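You operate a simulated robot arm through the tools that you are given. There is no shell and no other tool.

You are at the controls of a simulated robot arm. One attempt, no reset.

JOB
Spin the two loaded tubes and stand them upright in the SPUN rack.
Fine: one full run as the dials stand; leave the lid open.

The check looks at the end state, three seconds after you hand in, the way a careful person would. Anything else that was tipped, shoved, dropped, spilled or broken makes it a failure. A push-on lid holds only when it is set on centred and level and pressed home; a screw cap is set on level and turned clockwise until tight.

ROBOT AND FRAMES
A 7-joint arm with a four-finger gripper, fixed in place. Base frame: the origin is on the floor under the middle of its stand, x ahead of it, y to its left, z up. Units: mm, degrees, N and s.
It reaches about 1223 mm from its shoulder. Its first joint turns from -69.0 to 172.0 degrees. Payload 3.67 kg.
Tool frame: the origin (TCP) lies between the finger pads and is the grasp point; the fingertips stand 28 mm ahead of it; z points along the fingers, y is the line along which they close. The gripper opens to 112 mm; its body begins 73 mm behind the TCP.
Orientation is that of the tool frame in the base frame, as a unit quaternion [w, x, y, z]. With the fingers straight down and closing along the base's y, the tool's x points along the base's -x, its y along +y and its z along -z.

CONTROLS
- The arm moves only by the tool jog_arm. Its argument "rows" is a list of rows, each an object (a shift or turn left out is 0, a gripper value left out holds the last) with "linear": the shift along the base's x, y, z in mm, a list of three; "rot": the turn, a rotation vector about the base's x, y, z in degrees, a list of three; "fingers": the closure, from 0 (fully open) to 1 (shut). In form: [{"linear": [dx, dy, dz], "rot": [wx, wy, wz], "fingers": fingers}, ...]. A call has 1 to 20 rows; each row shifts and turns the commanded pose from where the row before left it. Rows are played at 5 a second. More than 50 mm and 8.6 degrees between two rows, or a gripper value outside its range, and nothing of the call is played. A pose out of reach is approached as far as the arm can. The call stops where the force on the tool passes 40 N (or 10 N more than at its start, if that is more) or the arm is blocked; 0.2 s more then pass. Each finger travels about 102.5 mm/s and halts on what it meets, pressing with about 44 N; the grip force reading is that of the motor and also rises with nothing between the fingers. The clock runs only during rows and for 0.2 s after the last one: add rows that do not move to give the fingers time. The reply holds the time, the measured pose of the TCP, the force on the tool along the base axes, the opening and the grip force, in the units named above and with some noise, with the torque about the TCP (base axes, N m) and any sound that the robot's microphone picked up, and new pictures: "show" is both (left out), scene, wrist or none.
- Cameras (640 x 400 px; columns grow to the right, rows downward): "scene" is fixed at [400.5, 499.3, 1548]; the picture's right is [0.24, -0.97, 0.00], its down [-0.81, -0.20, -0.55] and it looks along [0.53, 0.13, -0.84] (base axes); focal length 214 px, centre (320, 200). "wrist" rides on the gripper at [60, -18, -104] in the tool frame; the picture's right is [0.29, 0.96, 0.00], its down [-0.80, 0.24, -0.55] and it looks along [-0.53, 0.16, 0.83] (tool axes); focal length 234 px, centre (320, 200). There is no depth. A picture from a camera that has moved, and an enlarged one, comes with that camera's place and axes in the base frame and with its lens.
- slide_trunk(by): slides the trunk up (or, below 0, down) by that many mm; the arm rides with it, the base frame stays. It gives what a move gives, with no picture.
- close_up(camera, box): a new picture of the part [left, top, right, bottom] of that camera's present view, enlarged. It takes no simulated time.
- hand_in(): hands the job in; it is judged then, once.

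Nothing tells you positions but the pictures and the camera data. Unless the task says otherwise, let go and move clear before handing in.

The tools are called after "Request:" as name(argument=value, ...) on one line, values as JSON. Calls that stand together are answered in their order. jog_arm: Moves the arm, as the interface text tells. Its arguments: {"type":"object","properties":{"rows":{"type":"array"},"show":{"type":"string","enum":["both","scene","wrist","none"]}},"required":["rows"]} The other tools are called the same way: slide_trunk (by) moves the trunk up or down; close_up (camera, box) takes an enlarged picture of a part of a camera's view; hand_in () hands the job in.

At the start:

```text
time: 0.0
tool_pos: [536.3, -34.5, 1653.4]
orientation: [0.0, -0.001, 1.0, 0.0]
ft_force: [0.4, 0.1, 0.3]
torque: [-0.01, 0.01, -0.03]
opening: 112.0
finger_force: 0.2
trunk travel left (down, up): [-650.0, 190.0]
```

scene: 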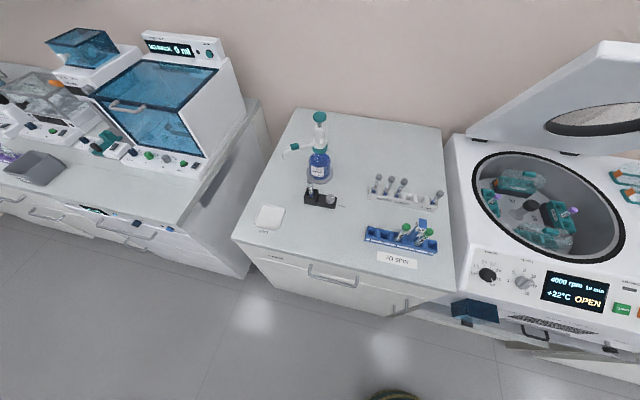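
wrist: 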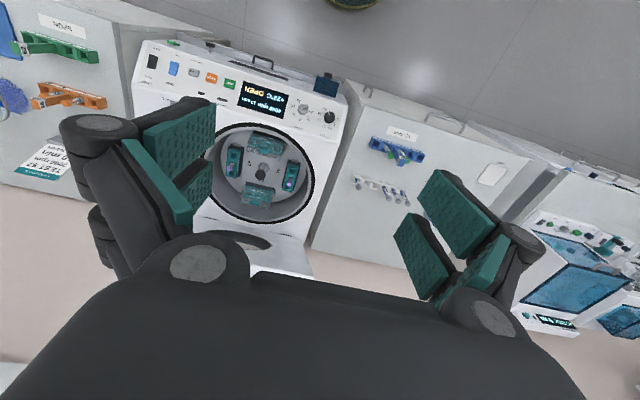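

I see a bench with a blue rack (label maybe "TO SPIN") holding tubes, and a centrifuge with an open lid to its right. Next I'll look closer at the parts before moving.

Request:
close_up(camera="scene", box=[340, 160, 480, 280])

Request:
close_up(camera="scene", box=[440, 130, 640, 360])

Request:
close_up(camera="wrist", box=[0, 0, 140, 180])

Request:
close_up(camera="wrist", box=[130, 30, 350, 230])

Request:
close_up(camera="wrist", box=[330, 100, 540, 240])

```text
3.33 times, centred on (410, 220) of scene
camera zoom: at [400.5, 499.3, 1548.0], right [0.24, -0.97, 0.0], down [-0.81, -0.2, -0.55], along [0.53, 0.13, -0.84], focal length 715 px, centre (20, 133)
```

zoom: 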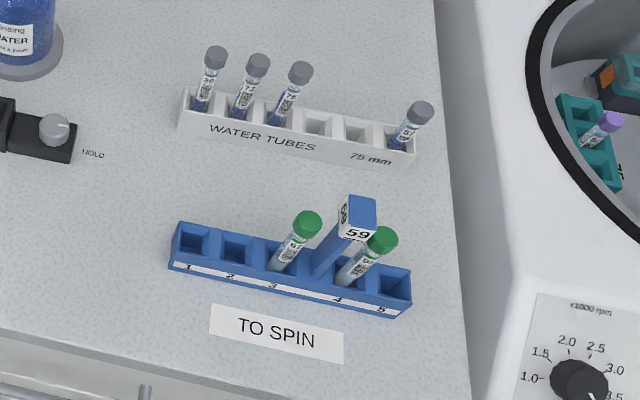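

```text
1.74 times, centred on (540, 245) of scene
camera zoom: at [400.5, 499.3, 1548.0], right [0.24, -0.97, 0.0], down [-0.81, -0.2, -0.55], along [0.53, 0.13, -0.84], focal length 373 px, centre (-63, 122)
```

zoom: 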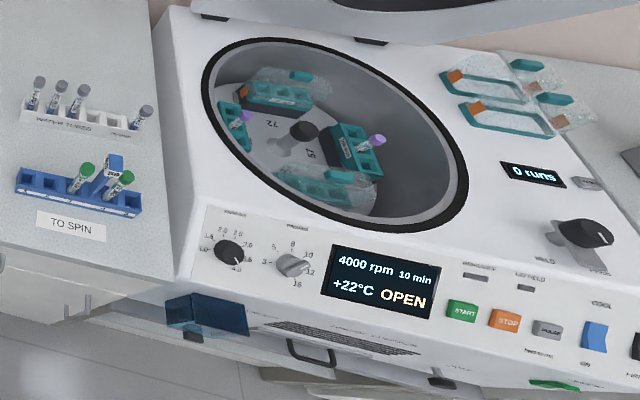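

```text
2.22 times, centred on (70, 90) of wrist
camera zoom: at [477.6, -52.8, 1757.8], right [-0.29, 0.96, 0.0], down [0.8, 0.24, 0.55], along [0.53, 0.16, -0.83], focal length 520 px, centre (876, 444)
```

zoom: 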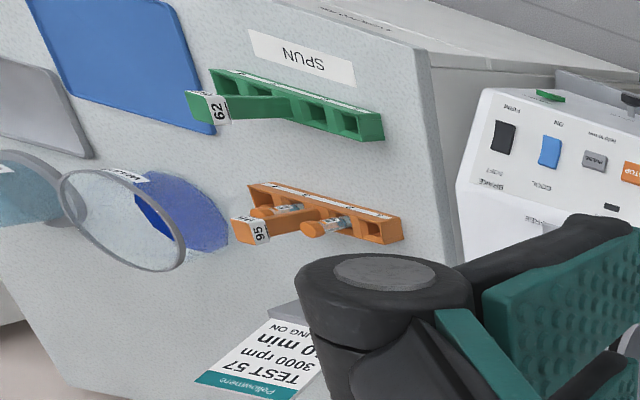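

```text
2.00 times, centred on (240, 130) of wrist
camera zoom: at [477.6, -52.8, 1757.8], right [-0.29, 0.96, 0.0], down [0.8, 0.24, 0.55], along [0.53, 0.16, -0.83], focal length 468 px, centre (480, 340)
```

zoom: 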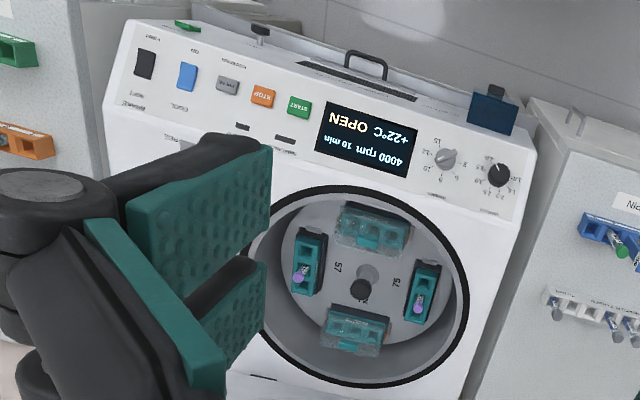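

```text
2.86 times, centred on (435, 170) of wrist
camera zoom: at [477.6, -52.8, 1757.8], right [-0.29, 0.96, 0.0], down [0.8, 0.24, 0.55], along [0.53, 0.16, -0.83], focal length 669 px, centre (-9, 286)
```

zoom: 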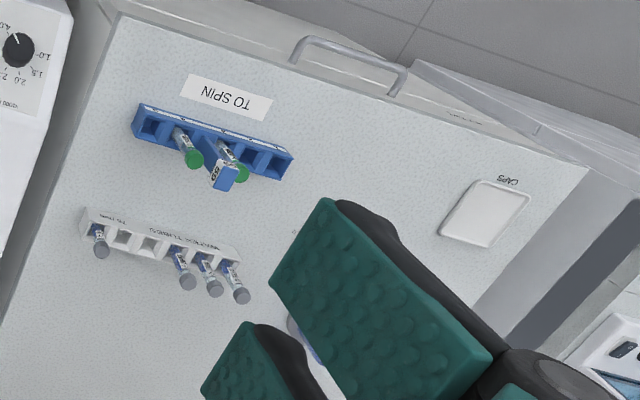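

I see purple-capped tubes already sitting in two open centrifuge buckets, two loose bucket lids on the deck, and the racks. I'll look closer at labels and controls before moving anything.

Request:
close_up(camera="scene", box=[560, 150, 640, 200])

Request:
close_up(camera="scene", box=[560, 200, 640, 250])

Request:
close_up(camera="scene", box=[480, 150, 592, 220])

Request:
close_up(camera="scene", box=[480, 200, 592, 270])

Request:
close_up(camera="scene", box=[450, 240, 546, 300])

Request:
close_up(camera="scene", box=[540, 250, 640, 312])

Request:
close_up(camera="wrist", box=[0, 120, 96, 180])

Request:
close_up(camera="wrist", box=[210, 120, 306, 180])

Request:
close_up(camera="scene", box=[440, 290, 640, 400])

```text
8.00 times, centred on (600, 175) of scene
camera zoom: at [400.5, 499.3, 1548.0], right [0.24, -0.97, 0.0], down [-0.81, -0.2, -0.55], along [0.53, 0.13, -0.84], focal length 1716 px, centre (-1920, 400)
```

zoom: 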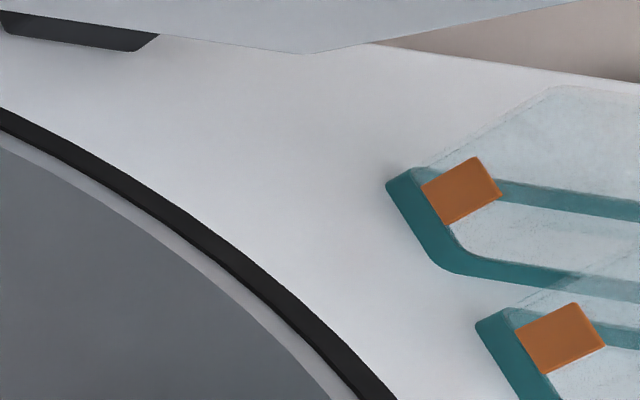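

```text
8.00 times, centred on (600, 225) of scene
camera zoom: at [400.5, 499.3, 1548.0], right [0.24, -0.97, 0.0], down [-0.81, -0.2, -0.55], along [0.53, 0.13, -0.84], focal length 1716 px, centre (-1920, 0)
```

zoom: 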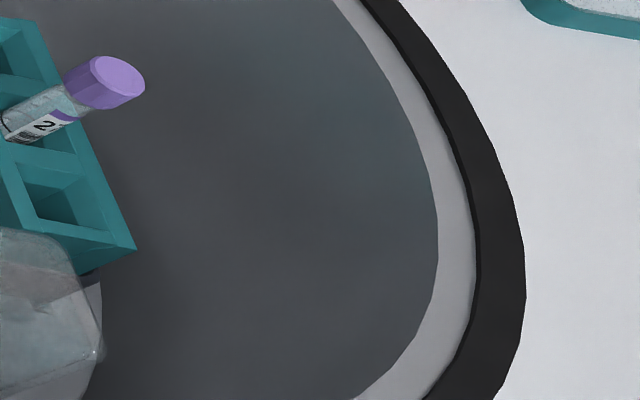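

```text
5.71 times, centred on (536, 185) of scene
camera zoom: at [400.5, 499.3, 1548.0], right [0.24, -0.97, 0.0], down [-0.81, -0.2, -0.55], along [0.53, 0.13, -0.84], focal length 1226 px, centre (-914, 286)
```

zoom: 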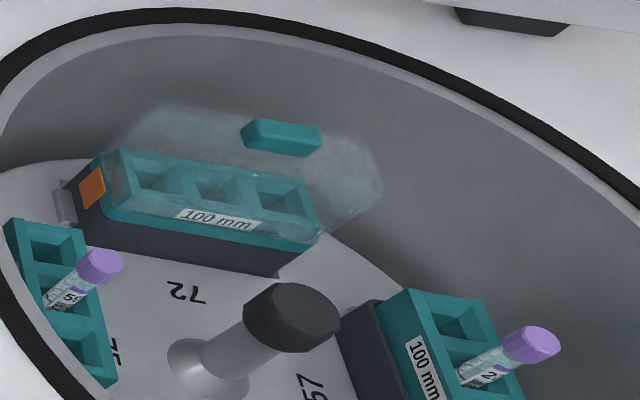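

```text
5.71 times, centred on (536, 235) of scene
camera zoom: at [400.5, 499.3, 1548.0], right [0.24, -0.97, 0.0], down [-0.81, -0.2, -0.55], along [0.53, 0.13, -0.84], focal length 1226 px, centre (-914, 0)
```

zoom: 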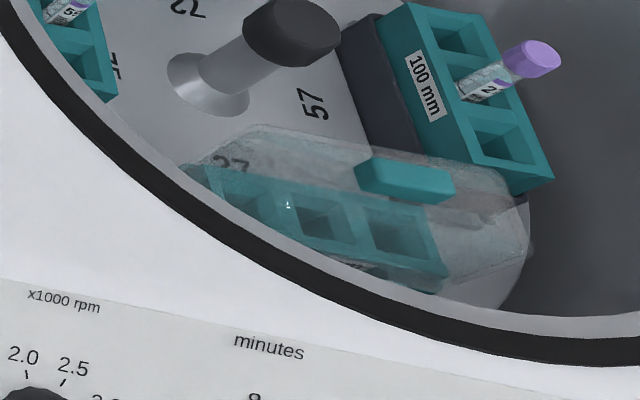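

```text
6.67 times, centred on (498, 270) of scene
camera zoom: at [400.5, 499.3, 1548.0], right [0.24, -0.97, 0.0], down [-0.81, -0.2, -0.55], along [0.53, 0.13, -0.84], focal length 1430 px, centre (-867, -267)
```

zoom: 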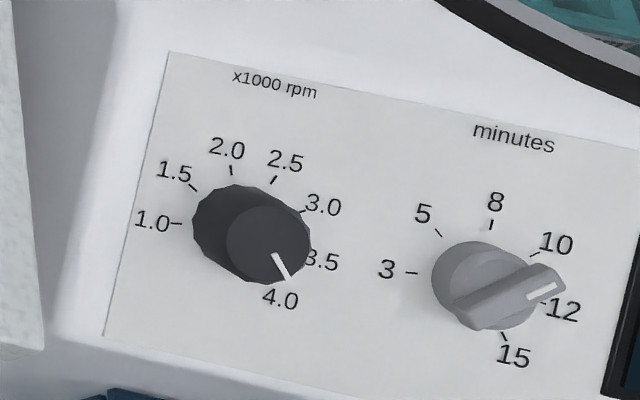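

```text
6.40 times, centred on (590, 281) of scene
camera zoom: at [400.5, 499.3, 1548.0], right [0.24, -0.97, 0.0], down [-0.81, -0.2, -0.55], along [0.53, 0.13, -0.84], focal length 1373 px, centre (-1408, -318)
```

zoom: 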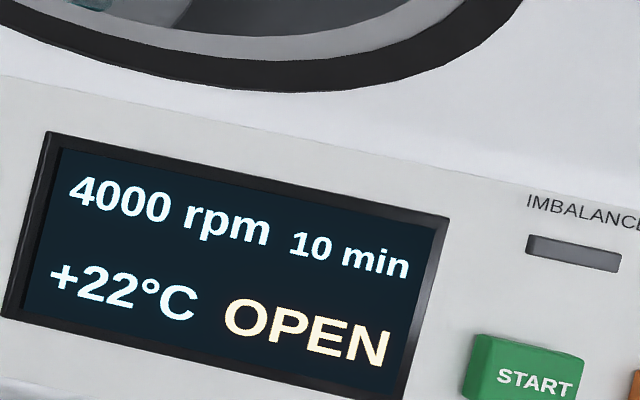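

```text
6.67 times, centred on (48, 150) of wrist
camera zoom: at [477.6, -52.8, 1757.8], right [-0.29, 0.96, 0.0], down [0.8, 0.24, 0.55], along [0.53, 0.16, -0.83], focal length 1561 px, centre (2133, 533)
```

zoom: 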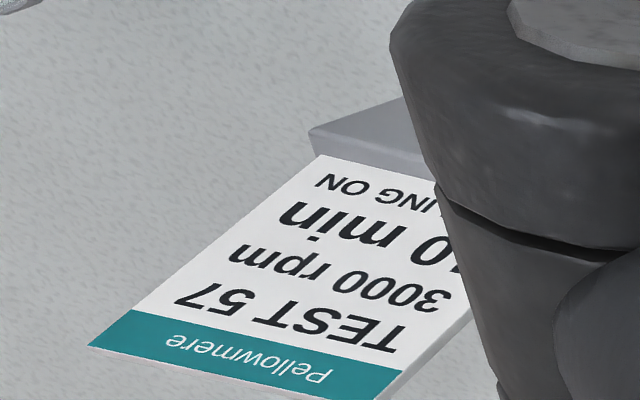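

```text
6.67 times, centred on (258, 150) of wrist
camera zoom: at [477.6, -52.8, 1757.8], right [-0.29, 0.96, 0.0], down [0.8, 0.24, 0.55], along [0.53, 0.16, -0.83], focal length 1561 px, centre (733, 533)
```

zoom: 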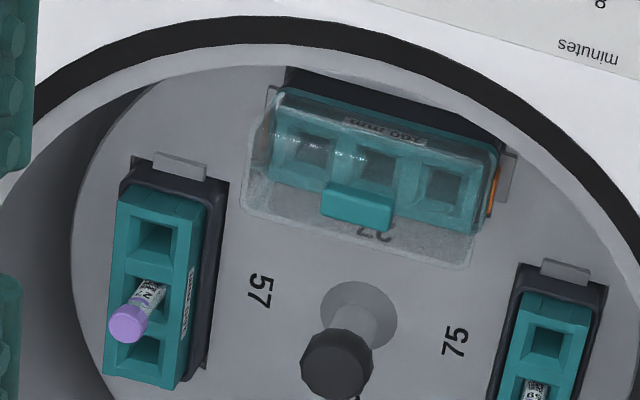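

```text
3.20 times, centred on (540, 345) of scene
camera zoom: at [400.5, 499.3, 1548.0], right [0.24, -0.97, 0.0], down [-0.81, -0.2, -0.55], along [0.53, 0.13, -0.84], focal length 686 px, centre (-384, -264)
```

zoom: 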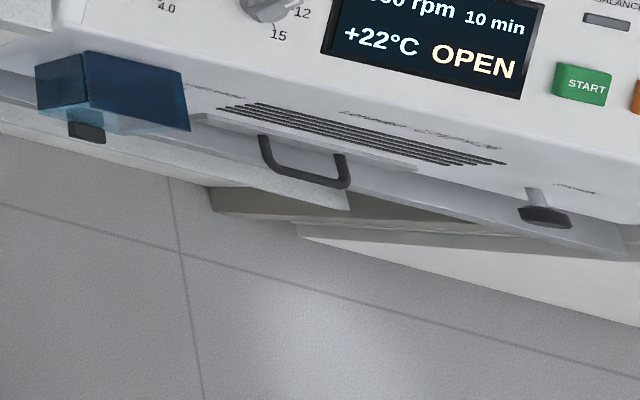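

The two loaded tubes are the purple-capped ones in opposite buckets 57 and 75, and the dials read 4000 rpm / 10 min. Hub is at about (999, -165, 866); I'll bring the wrist camera over the centrifuge for a better view.

Request:
jog_arm(rows=[{"linear": [15, -22, -30]}, {"linear": [15, -22, -30]}, {"linear": [15, -22, -30]}, {"linear": [15, -22, -30]}, {"linear": [15, -22, -30]}, {"linear": [15, -22, -30]}, {"linear": [15, -22, -30]}, {"linear": [15, -22, -30]}, {"linear": [15, -22, -30]}, {"linear": [15, -22, -30]}, {}])

```text
time: 2.4
tool_pos: [683.2, -253.0, 1352.7]
orientation: [0.001, 0.0, 1.0, 0.0]
ft_force: [-1.3, 0.1, -0.3]
torque: [-0.03, -0.02, 0.0]
opening: 112.2
finger_force: 0.1
trunk travel left (down, up): [-650.0, 190.0]
camera wrist: at [625.0, -271.9, 1457.2], right [-0.29, 0.96, 0.0], down [0.8, 0.24, 0.56], along [0.53, 0.16, -0.83], focal length 234 px, centre (320, 200)
```

scene: 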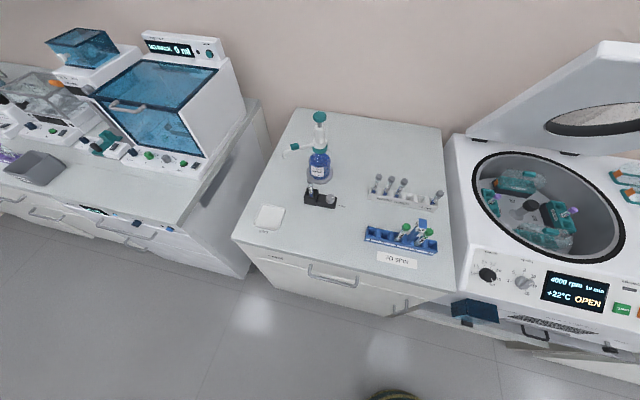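
wrist: 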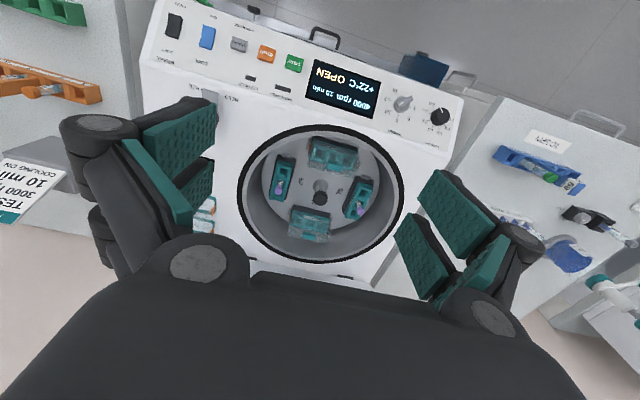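

The wrist camera now looks into the bowl from above. I'll zoom into the bowl, the panel and the right-hand bench.

Request:
close_up(camera="wrist", box=[240, 120, 400, 220])

Request:
close_up(camera="wrist", box=[240, 165, 400, 265])

Request:
close_up(camera="wrist", box=[140, 0, 300, 110])

Request:
close_up(camera="wrist", box=[300, 10, 470, 120])

Request:
close_up(camera="wrist", box=[0, 0, 150, 110])

Request:
close_up(camera="wrist", box=[0, 120, 80, 240])

```text
4.00 times, centred on (320, 170) of wrist
camera zoom: at [625.0, -271.9, 1457.2], right [-0.29, 0.96, 0.0], down [0.8, 0.24, 0.56], along [0.53, 0.16, -0.83], focal length 937 px, centre (320, 320)
```

zoom: 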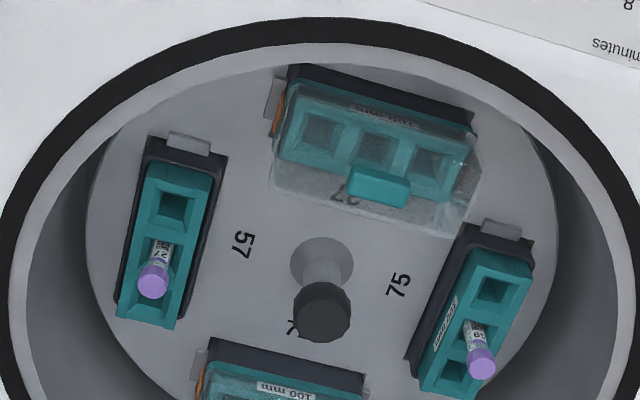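

```text
4.00 times, centred on (320, 215) of wrist
camera zoom: at [625.0, -271.9, 1457.2], right [-0.29, 0.96, 0.0], down [0.8, 0.24, 0.56], along [0.53, 0.16, -0.83], focal length 937 px, centre (320, 140)
```

zoom: 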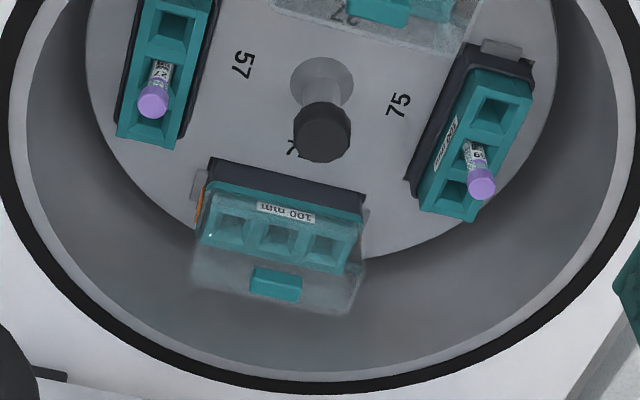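

```text
3.64 times, centred on (220, 55) of wrist
camera zoom: at [625.0, -271.9, 1457.2], right [-0.29, 0.96, 0.0], down [0.8, 0.24, 0.56], along [0.53, 0.16, -0.83], focal length 852 px, centre (684, 727)
```

zoom: 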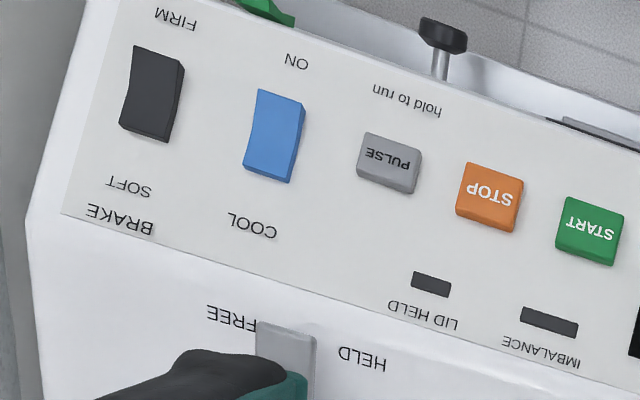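

```text
3.64 times, centred on (385, 65) of wrist
camera zoom: at [625.0, -271.9, 1457.2], right [-0.29, 0.96, 0.0], down [0.8, 0.24, 0.56], along [0.53, 0.16, -0.83], focal length 852 px, centre (84, 691)
```

zoom: 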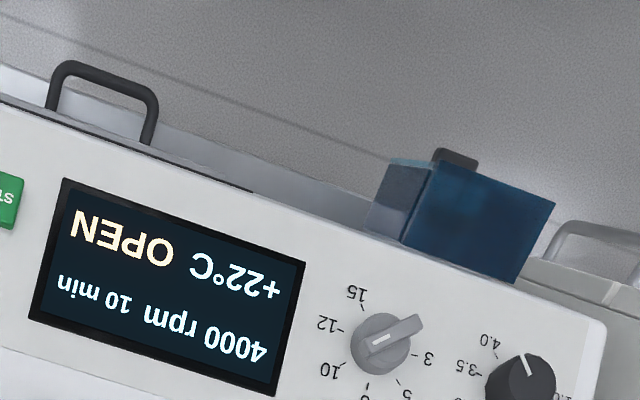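

```text
3.64 times, centred on (75, 55) of wrist
camera zoom: at [625.0, -271.9, 1457.2], right [-0.29, 0.96, 0.0], down [0.8, 0.24, 0.56], along [0.53, 0.16, -0.83], focal length 852 px, centre (1211, 727)
```

zoom: 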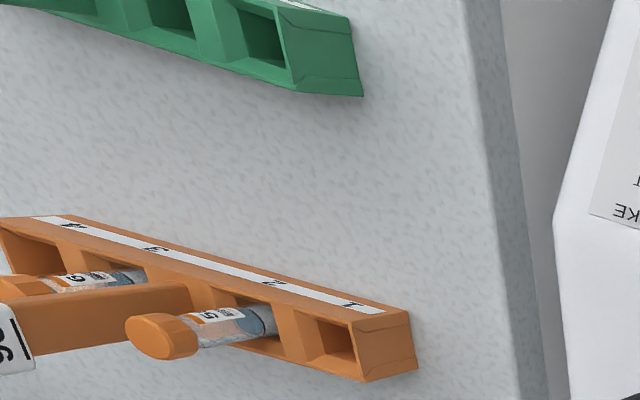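

```text
3.33 times, centred on (40, 180) of wrist
camera zoom: at [625.0, -271.9, 1457.2], right [-0.29, 0.96, 0.0], down [0.8, 0.24, 0.56], along [0.53, 0.16, -0.83], focal length 781 px, centre (1253, 267)
```

zoom: 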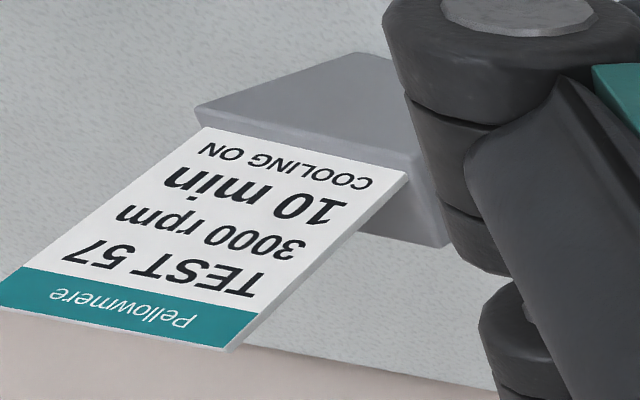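

The panel has START/STOP/PULSE, a FREE/HELD lid lever, and LID HELD / IMBALANCE lamps. I need to see the open lid, so I'll back off and pitch the wrist camera up.

Request:
jog_arm(rows=[{"linear": [-20, 10, 10], "rot": [0, -8, 0]}, {"linear": [-20, 10, 10], "rot": [0, -8, 0]}, {"linear": [-20, 10, 10], "rot": [0, -8, 0]}, {"linear": [-20, 10, 10], "rot": [0, -8, 0]}, {"linear": [-20, 10, 10], "rot": [0, -8, 0]}, {}])

```text
time: 3.8
tool_pos: [587.0, -204.2, 1404.2]
orientation: [0.343, -0.001, 0.939, -0.001]
ft_force: [0.1, 0.2, 0.6]
torque: [-0.05, 0.01, -0.02]
opening: 112.0
finger_force: 0.1
trunk travel left (down, up): [-650.0, 190.0]
camera wrist: at [474.3, -221.5, 1445.8], right [-0.22, 0.96, -0.19], down [0.25, 0.24, 0.94], along [0.94, 0.16, -0.3], focal length 234 px, centre (320, 200)
```

scene: 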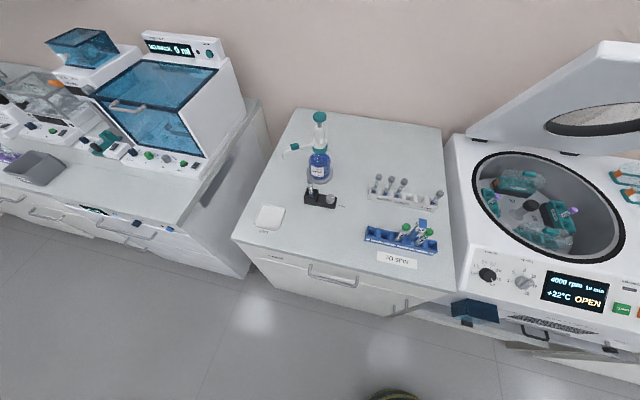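
wrist: 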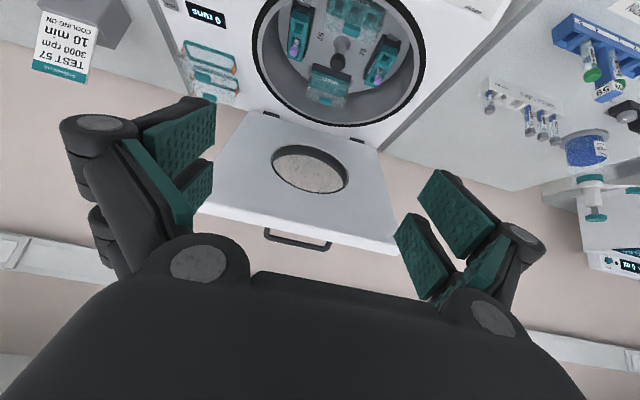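

The lid stands up behind the bowl, with a black handle on its free edge. Let me zoom into it.

Request:
close_up(camera="wrist", box=[200, 90, 420, 260])

Request:
close_up(camera="wrist", box=[250, 210, 350, 265])

Request:
close_up(camera="wrist", box=[150, 0, 290, 110])

Request:
close_up(camera="wrist", box=[270, 0, 420, 110])

```text
2.35 times, centred on (310, 175) of wrist
camera zoom: at [474.3, -221.5, 1445.8], right [-0.22, 0.96, -0.19], down [0.25, 0.24, 0.94], along [0.94, 0.16, -0.3], focal length 551 px, centre (344, 259)
```

zoom: 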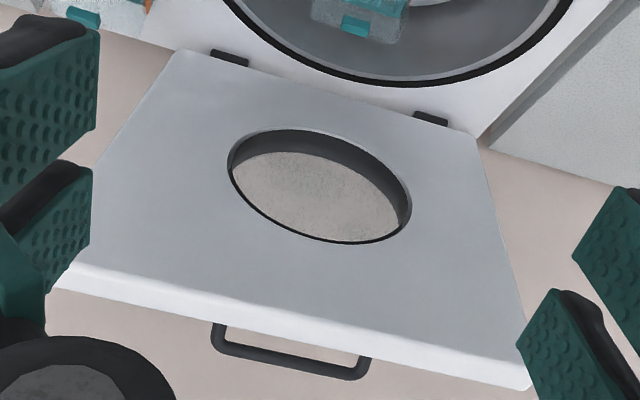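

```text
6.40 times, centred on (300, 238) of wrist
camera zoom: at [474.3, -221.5, 1445.8], right [-0.22, 0.96, -0.19], down [0.25, 0.24, 0.94], along [0.94, 0.16, -0.3], focal length 1499 px, centre (448, -40)
```

zoom: 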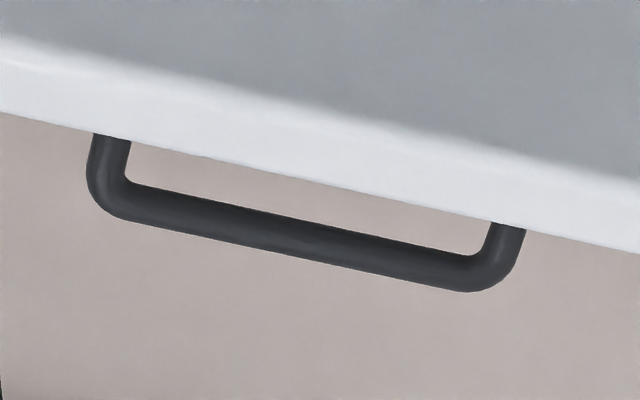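

```text
3.64 times, centred on (220, 55) of wrist
camera zoom: at [474.3, -221.5, 1445.8], right [-0.22, 0.96, -0.19], down [0.25, 0.24, 0.94], along [0.94, 0.16, -0.3], focal length 852 px, centre (684, 727)
```

zoom: 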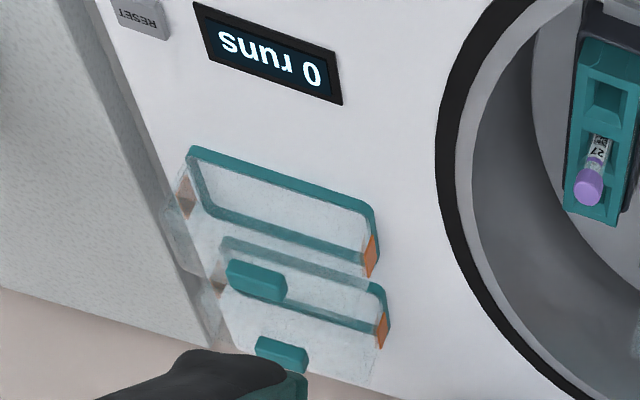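

```text
3.64 times, centred on (345, 55) of wrist
camera zoom: at [474.3, -221.5, 1445.8], right [-0.22, 0.96, -0.19], down [0.25, 0.24, 0.94], along [0.94, 0.16, -0.3], focal length 852 px, centre (229, 727)
```

zoom: 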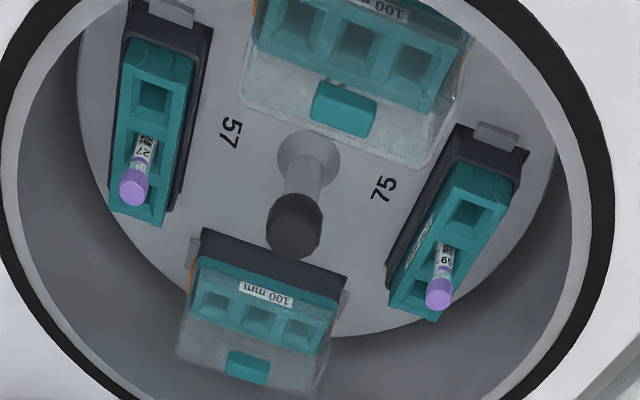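

I estimate: lid hinge along y at about x 1252, z 922; lid leaning forward ~61° open with its handle bar near (993, -166, 1388); tubes at about (995, -286, 882) and (990, -33, 886). I'll go closer over the bowl to inspect tubes, lever and buckets.

Request:
jog_arm(rows=[{"linear": [25, 0, -30], "rot": [0, 8, 0]}, {"linear": [25, 0, -30], "rot": [0, 8, 0]}, {"linear": [25, 0, -30], "rot": [0, 8, 0]}, {"linear": [25, 0, -30], "rot": [0, 8, 0]}, {"linear": [25, 0, -30], "rot": [0, 8, 0]}, {"linear": [25, 0, -30]}, {"linear": [25, 0, -30]}, {"linear": [25, 0, -30]}, {"linear": [25, 0, -30]}, {"linear": [25, 0, -30]}, {"linear": [25, 0, -27]}, {"linear": [25, 0, -27]}, {}])

```text
time: 6.6
tool_pos: [885.5, -203.1, 1051.0]
orientation: [0.001, -0.001, 1.0, -0.001]
ft_force: [-0.7, -0.4, 0.0]
torque: [-0.01, -0.05, -0.01]
opening: 111.9
finger_force: 0.0
trunk travel left (down, up): [-650.0, 190.0]
camera wrist: at [826.6, -221.3, 1154.9], right [-0.29, 0.96, 0.0], down [0.8, 0.24, 0.56], along [0.53, 0.16, -0.83], focal length 234 px, centre (320, 200)
```

scene: 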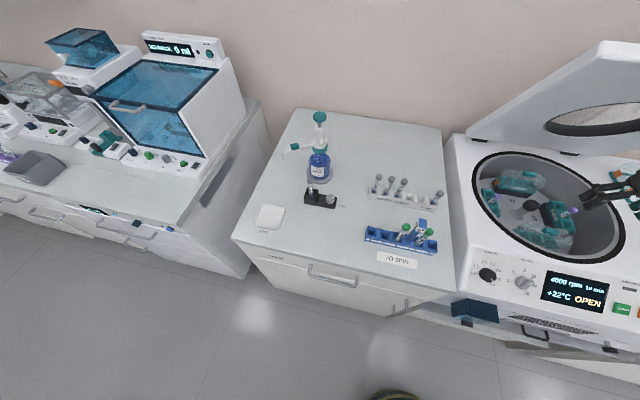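
wrist: 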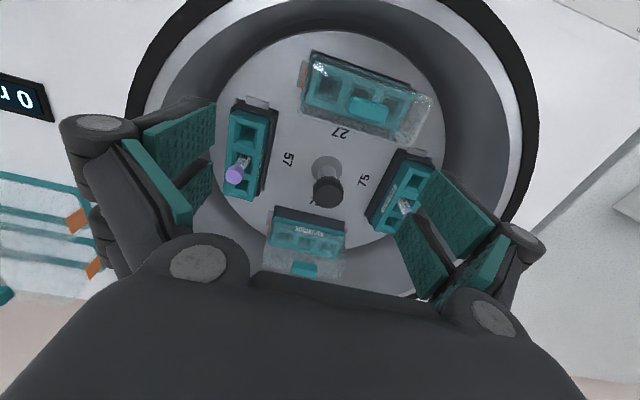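

I'm over the bowl now. Zooming in on both loaded buckets and the lever.

Request:
close_up(camera="wrist", box=[210, 80, 290, 210])

Request:
close_up(camera="wrist", box=[350, 140, 440, 240])

Request:
close_up(camera="wrist", box=[250, 40, 440, 160])

Request:
close_up(camera="scene", box=[560, 160, 640, 210])

```text
3.08 times, centred on (250, 145) of wrist
camera zoom: at [826.6, -221.3, 1154.9], right [-0.29, 0.96, 0.0], down [0.8, 0.24, 0.56], along [0.53, 0.16, -0.83], focal length 720 px, centre (535, 369)
```

zoom: 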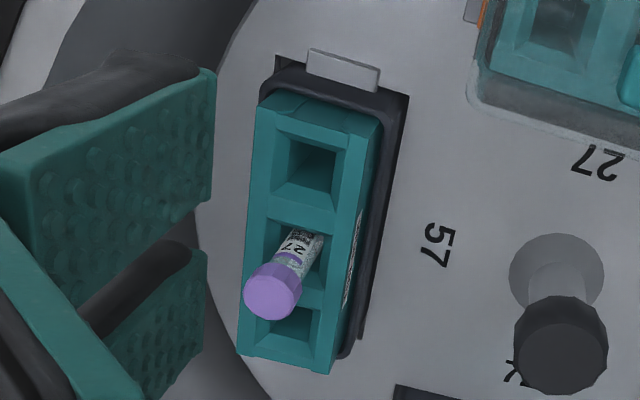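

```text
4.00 times, centred on (395, 190) of wrist
camera zoom: at [826.6, -221.3, 1154.9], right [-0.29, 0.96, 0.0], down [0.8, 0.24, 0.56], along [0.53, 0.16, -0.83], focal length 937 px, centre (20, 240)
```

zoom: 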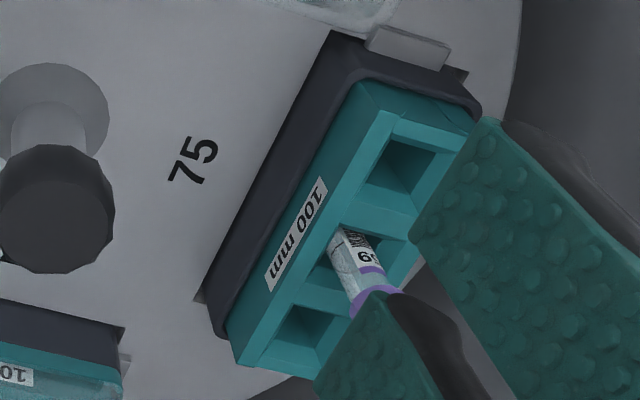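

```text
3.33 times, centred on (345, 100) of wrist
camera zoom: at [826.6, -221.3, 1154.9], right [-0.29, 0.96, 0.0], down [0.8, 0.24, 0.56], along [0.53, 0.16, -0.83], focal length 781 px, centre (237, 533)
```

zoom: 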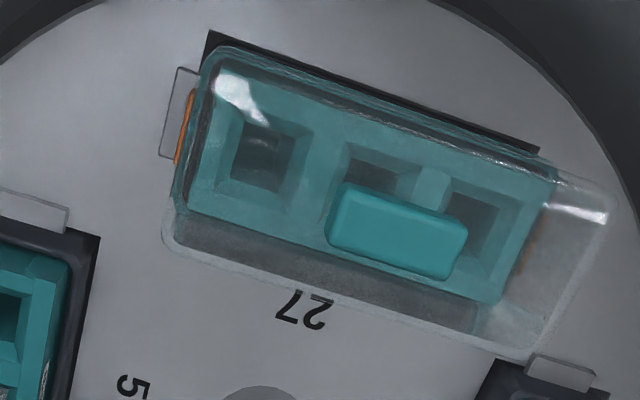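

```text
8.00 times, centred on (600, 185) of scene
camera zoom: at [400.5, 499.3, 1548.0], right [0.24, -0.97, 0.0], down [-0.81, -0.2, -0.55], along [0.53, 0.13, -0.84], focal length 1716 px, centre (-1920, 320)
```

zoom: 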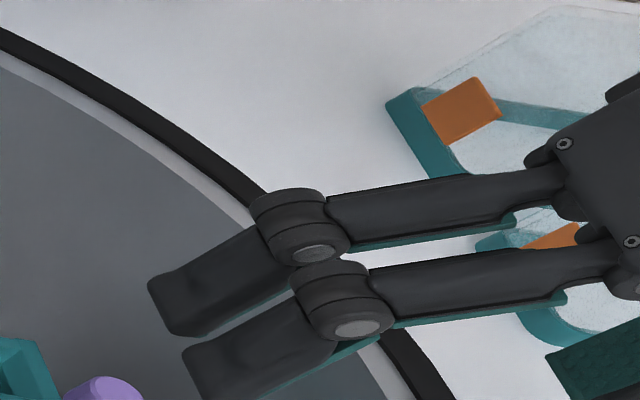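

Both loaded buckets have the tube in the middle slot, opposite each other, so the load is symmetric. I'll use a tall close-up to see farther right of the scene view (lever, SPUN rack, lid).

Request:
close_up(camera="scene", box=[630, 0, 640, 400])

Request:
close_up(camera="scene", box=[639, 200, 640, 360])

Request:
close_up(camera="scene", box=[639, 0, 640, 160])

Request:
close_up(camera="wrist", box=[0, 0, 2, 200])

```text
1.00 times, centred on (635, 200) of scene (not enlarged: the box is as wide or as high as the picture)
camera zoom: at [400.5, 499.3, 1548.0], right [0.24, -0.97, 0.0], down [-0.81, -0.2, -0.55], along [0.53, 0.13, -0.84], focal length 214 px, centre (5, 200)
```

zoom: 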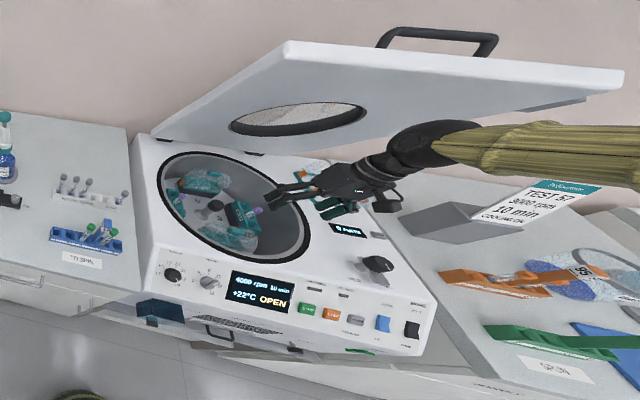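

```text
2.50 times, centred on (640, 280) of scene
camera zoom: at [400.5, 499.3, 1548.0], right [0.24, -0.97, 0.0], down [-0.81, -0.2, -0.55], along [0.53, 0.13, -0.84], focal length 536 px, centre (-479, 0)
```

zoom: 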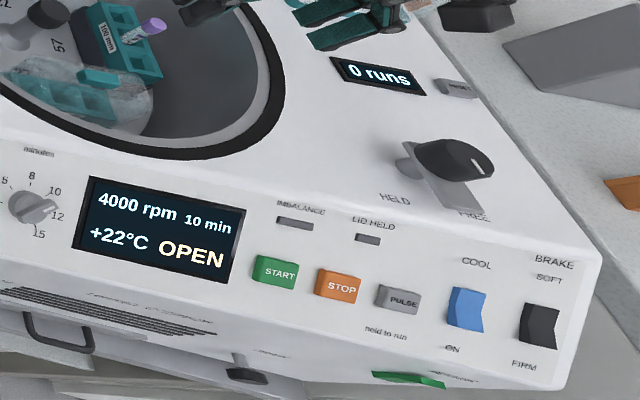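

```text
2.50 times, centred on (640, 80) of scene
camera zoom: at [400.5, 499.3, 1548.0], right [0.24, -0.97, 0.0], down [-0.81, -0.2, -0.55], along [0.53, 0.13, -0.84], focal length 536 px, centre (-479, 500)
```

zoom: 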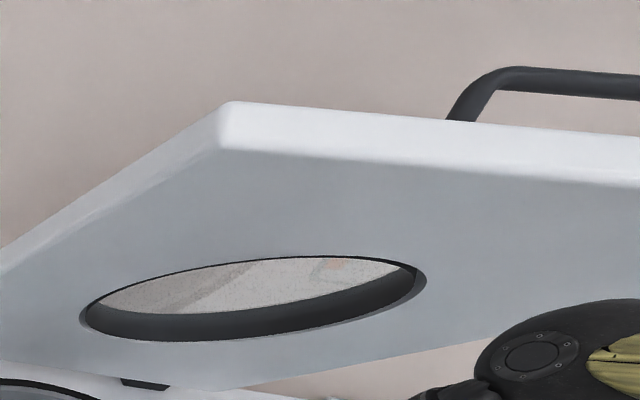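

```text
2.00 times, centred on (1, 100) of wrist
camera zoom: at [826.6, -221.3, 1154.9], right [-0.29, 0.96, 0.0], down [0.8, 0.24, 0.56], along [0.53, 0.16, -0.83], focal length 468 px, centre (958, 400)
```

zoom: 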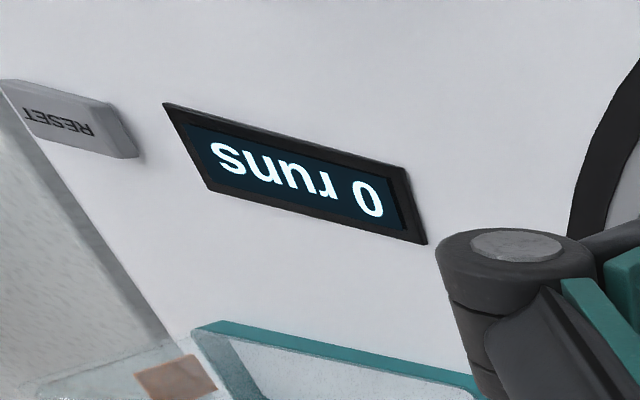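

The handle stands on the outer face of the lid at its front edge, and the lid lock lever (FREE/HELD) is near (820, -478). I'll move the camera right to see the lever, panel and SPUN rack well.

Request:
jog_arm(rows=[{"linear": [-22, -38, 6]}, {"linear": [-22, -38, 6]}, {"linear": [-22, -38, 6]}, {"linear": [-22, -38, 6]}, {"linear": [-22, -38, 6]}, {"linear": [-22, -38, 6]}, {"linear": [-22, -38, 6]}, {"linear": [-22, -38, 6]}, {}])

Request:
close_up(camera="wrist", box=[190, 60, 430, 210])

Request:
close_up(camera="wrist", box=[0, 0, 2, 250])

Request:
close_up(camera="scene", box=[639, 0, 640, 260])

```text
time: 8.6
tool_pos: [710.0, -508.8, 1095.8]
orientation: [-0.001, -0.002, 1.0, 0.0]
ft_force: [0.2, 0.5, -0.1]
torque: [-0.04, -0.02, -0.01]
opening: 112.3
finger_force: 0.0
trunk travel left (down, up): [-650.0, 190.0]
camera wrist: at [652.3, -526.9, 1200.5], right [-0.29, 0.96, 0.0], down [0.8, 0.24, 0.55], along [0.53, 0.16, -0.83], focal length 234 px, centre (320, 200)
```

scene: 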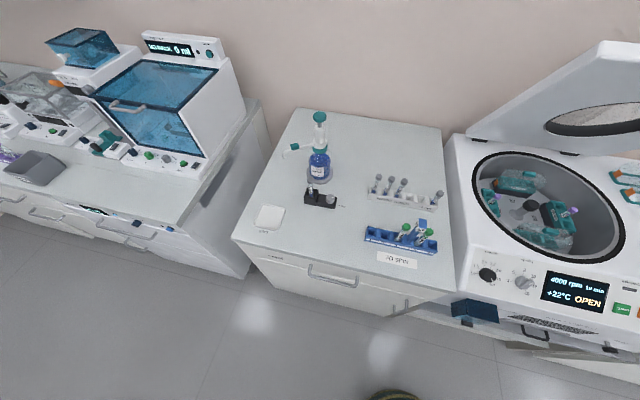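
wrist: 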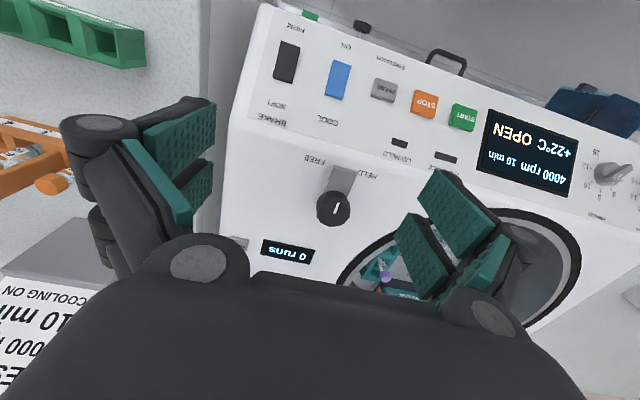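

```text
2.67 times, centred on (310, 135) of wrist
camera zoom: at [652.3, -526.9, 1200.5], right [-0.29, 0.96, 0.0], down [0.8, 0.24, 0.55], along [0.53, 0.16, -0.83], focal length 624 px, centre (347, 373)
```

zoom: 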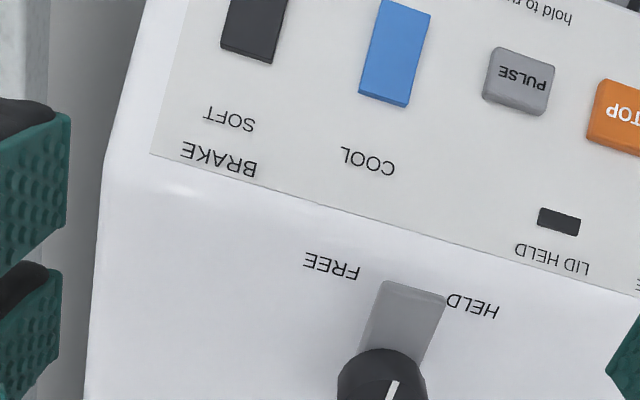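

```text
1.60 times, centred on (1, 125) of wrist
camera zoom: at [652.3, -526.9, 1200.5], right [-0.29, 0.96, 0.0], down [0.8, 0.24, 0.55], along [0.53, 0.16, -0.83], focal length 375 px, centre (830, 320)
```

zoom: 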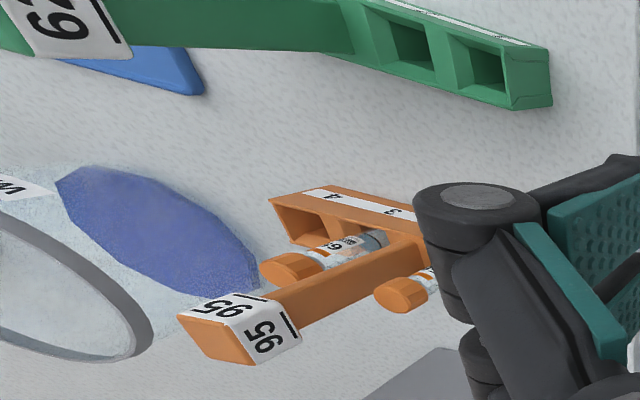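

```text
1.54 times, centred on (640, 130) of scene
camera zoom: at [400.5, 499.3, 1548.0], right [0.24, -0.97, 0.0], down [-0.81, -0.2, -0.55], along [0.53, 0.13, -0.84], focal length 330 px, centre (-172, 308)
```

zoom: 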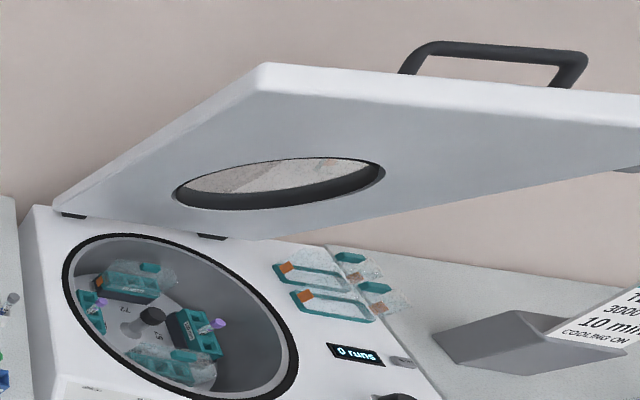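

The lever needs a closer look to know if it is a twist knob or a swinging lever. I'll drop a little closer, staying well above the deck.

Request:
jog_arm(rows=[{"linear": [15, 5, -20]}, {"linear": [15, 5, -20]}, {"linear": [15, 5, -20]}, {}], show="wrist")

Request:
close_up(camera="wrist", box=[260, 120, 420, 230])

Request:
close_up(camera="scene", box=[639, 230, 640, 290])

```text
time: 9.6
tool_pos: [754.3, -495.5, 1037.1]
orientation: [0.0, -0.001, 1.0, 0.0]
ft_force: [-0.3, 0.4, 0.2]
torque: [0.0, -0.04, 0.02]
opening: 111.7
finger_force: 0.1
trunk travel left (down, up): [-650.0, 190.0]
camera wrist: at [694.3, -513.1, 1141.3], right [-0.29, 0.96, 0.0], down [0.8, 0.24, 0.56], along [0.53, 0.16, -0.83], focal length 234 px, centre (320, 200)
```

wrist: 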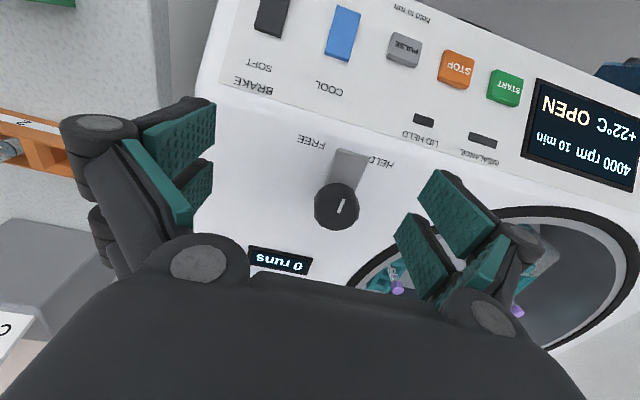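

```text
3.64 times, centred on (340, 175) of wrist
camera zoom: at [694.3, -513.1, 1141.3], right [-0.29, 0.96, 0.0], down [0.8, 0.24, 0.56], along [0.53, 0.16, -0.83], focal length 852 px, centre (247, 291)
```

zoom: 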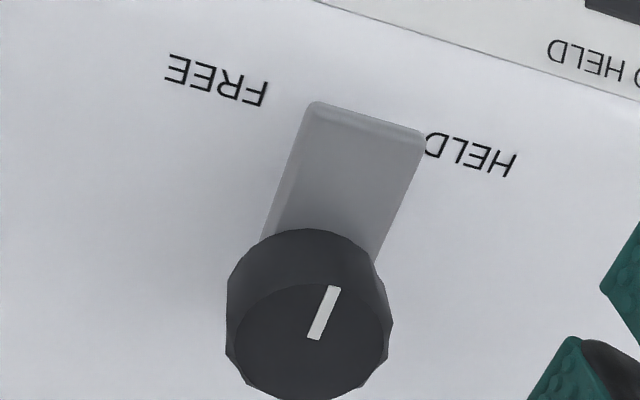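

```text
6.67 times, centred on (640, 260) of scene
camera zoom: at [400.5, 499.3, 1548.0], right [0.24, -0.97, 0.0], down [-0.81, -0.2, -0.55], along [0.53, 0.13, -0.84], focal length 1430 px, centre (-1810, -200)
```

zoom: 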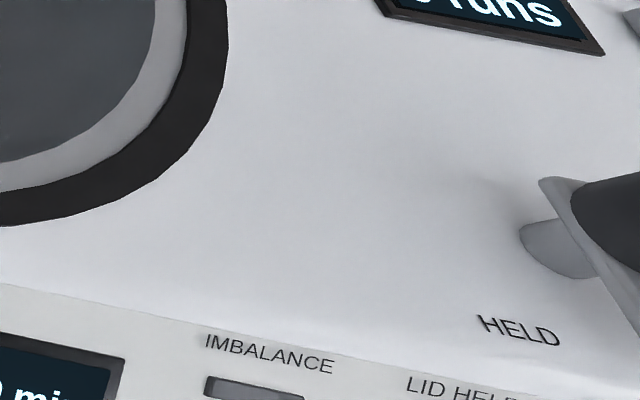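

The lid lock is a raised arm on a pivot post with a black knob, now pointing straight forward between FREE and HELD. I'll look at the tab on the lid's right side and the whole lid more closely.

Request:
close_up(camera="scene", box=[639, 60, 640, 140])

Request:
jog_arm(rows=[{"linear": [-30, 10, 30], "rot": [0, -8, 0]}, {"linear": [-40, 10, 30], "rot": [0, -8, 0]}, {"linear": [-40, 10, 30], "rot": [0, -8, 0]}, {"linear": [-40, 10, 30], "rot": [0, -8, 0]}, {"linear": [-40, 10, 30], "rot": [0, -8, 0]}, {"linear": [-40, 20, 30]}, {"linear": [-30, 20, 40]}, {}], show="wrist")

```text
5.00 times, centred on (640, 100) of scene
camera zoom: at [400.5, 499.3, 1548.0], right [0.24, -0.97, 0.0], down [-0.81, -0.2, -0.55], along [0.53, 0.13, -0.84], focal length 1072 px, centre (-1278, 700)
```

zoom: 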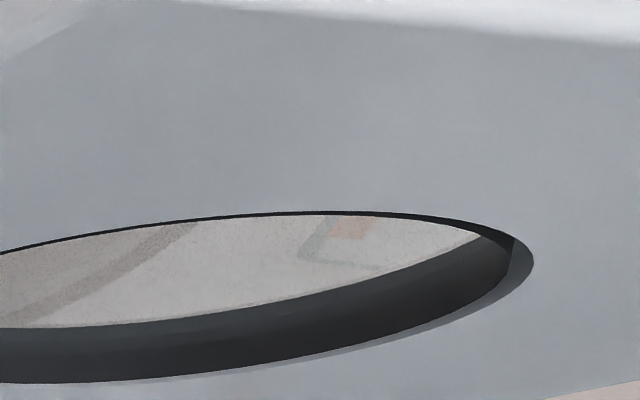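

```text
refused: row 2 steps farther than a row can; nothing moved
```

A row was slightly too long; I'll resend with shorter steps.

Request:
jog_arm(rows=[{"linear": [-30, 10, 28], "rot": [0, -8, 0]}, {"linear": [-35, 10, 28], "rot": [0, -8, 0]}, {"linear": [-35, 10, 28], "rot": [0, -8, 0]}, {"linear": [-35, 10, 28], "rot": [0, -8, 0]}, {"linear": [-35, 10, 28], "rot": [0, -8, 0]}, {"linear": [-35, 15, 28]}, {"linear": [-30, 15, 30]}, {}], show="wrist")

Request:
close_up(camera="wrist", box=[200, 60, 400, 250])

Request:
close_up(camera="scene", box=[639, 0, 640, 260])

```text
time: 11.4
tool_pos: [525.1, -422.2, 1203.2]
orientation: [0.31, 0.013, 0.95, 0.035]
ft_force: [-0.5, -1.1, -0.3]
torque: [0.03, -0.03, 0.0]
opening: 112.0
finger_force: 0.0
out of reach, approached as far as the arm can: row 4, 5
trunk travel left (down, up): [-650.0, 190.0]
camera wrist: at [415.0, -443.1, 1251.3], right [-0.23, 0.97, -0.1], down [0.32, 0.17, 0.93], along [0.92, 0.18, -0.35], focal length 234 px, centre (320, 200)
```

wrist: 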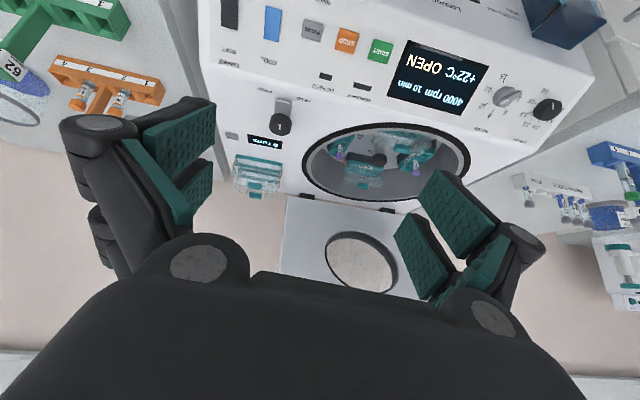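

```text
2.11 times, centred on (300, 155) of wrist
camera zoom: at [415.0, -443.1, 1251.3], right [-0.23, 0.97, -0.1], down [0.32, 0.17, 0.93], along [0.92, 0.18, -0.35], focal length 493 px, centre (362, 295)
```

zoom: 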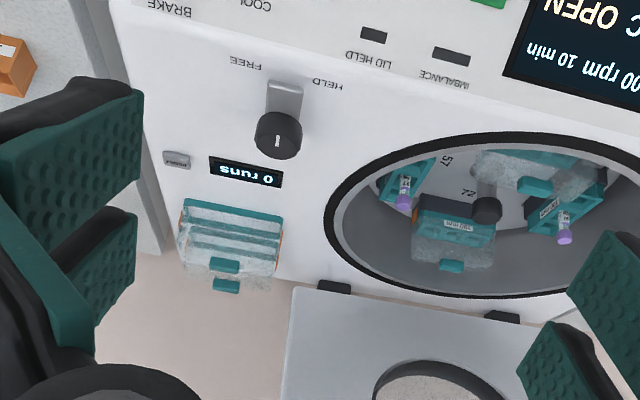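

```text
1.54 times, centred on (640, 130) of scene
camera zoom: at [400.5, 499.3, 1548.0], right [0.24, -0.97, 0.0], down [-0.81, -0.2, -0.55], along [0.53, 0.13, -0.84], focal length 330 px, centre (-172, 308)
```

zoom: 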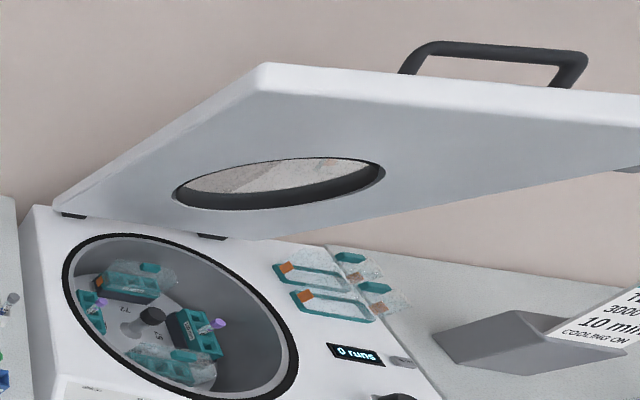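

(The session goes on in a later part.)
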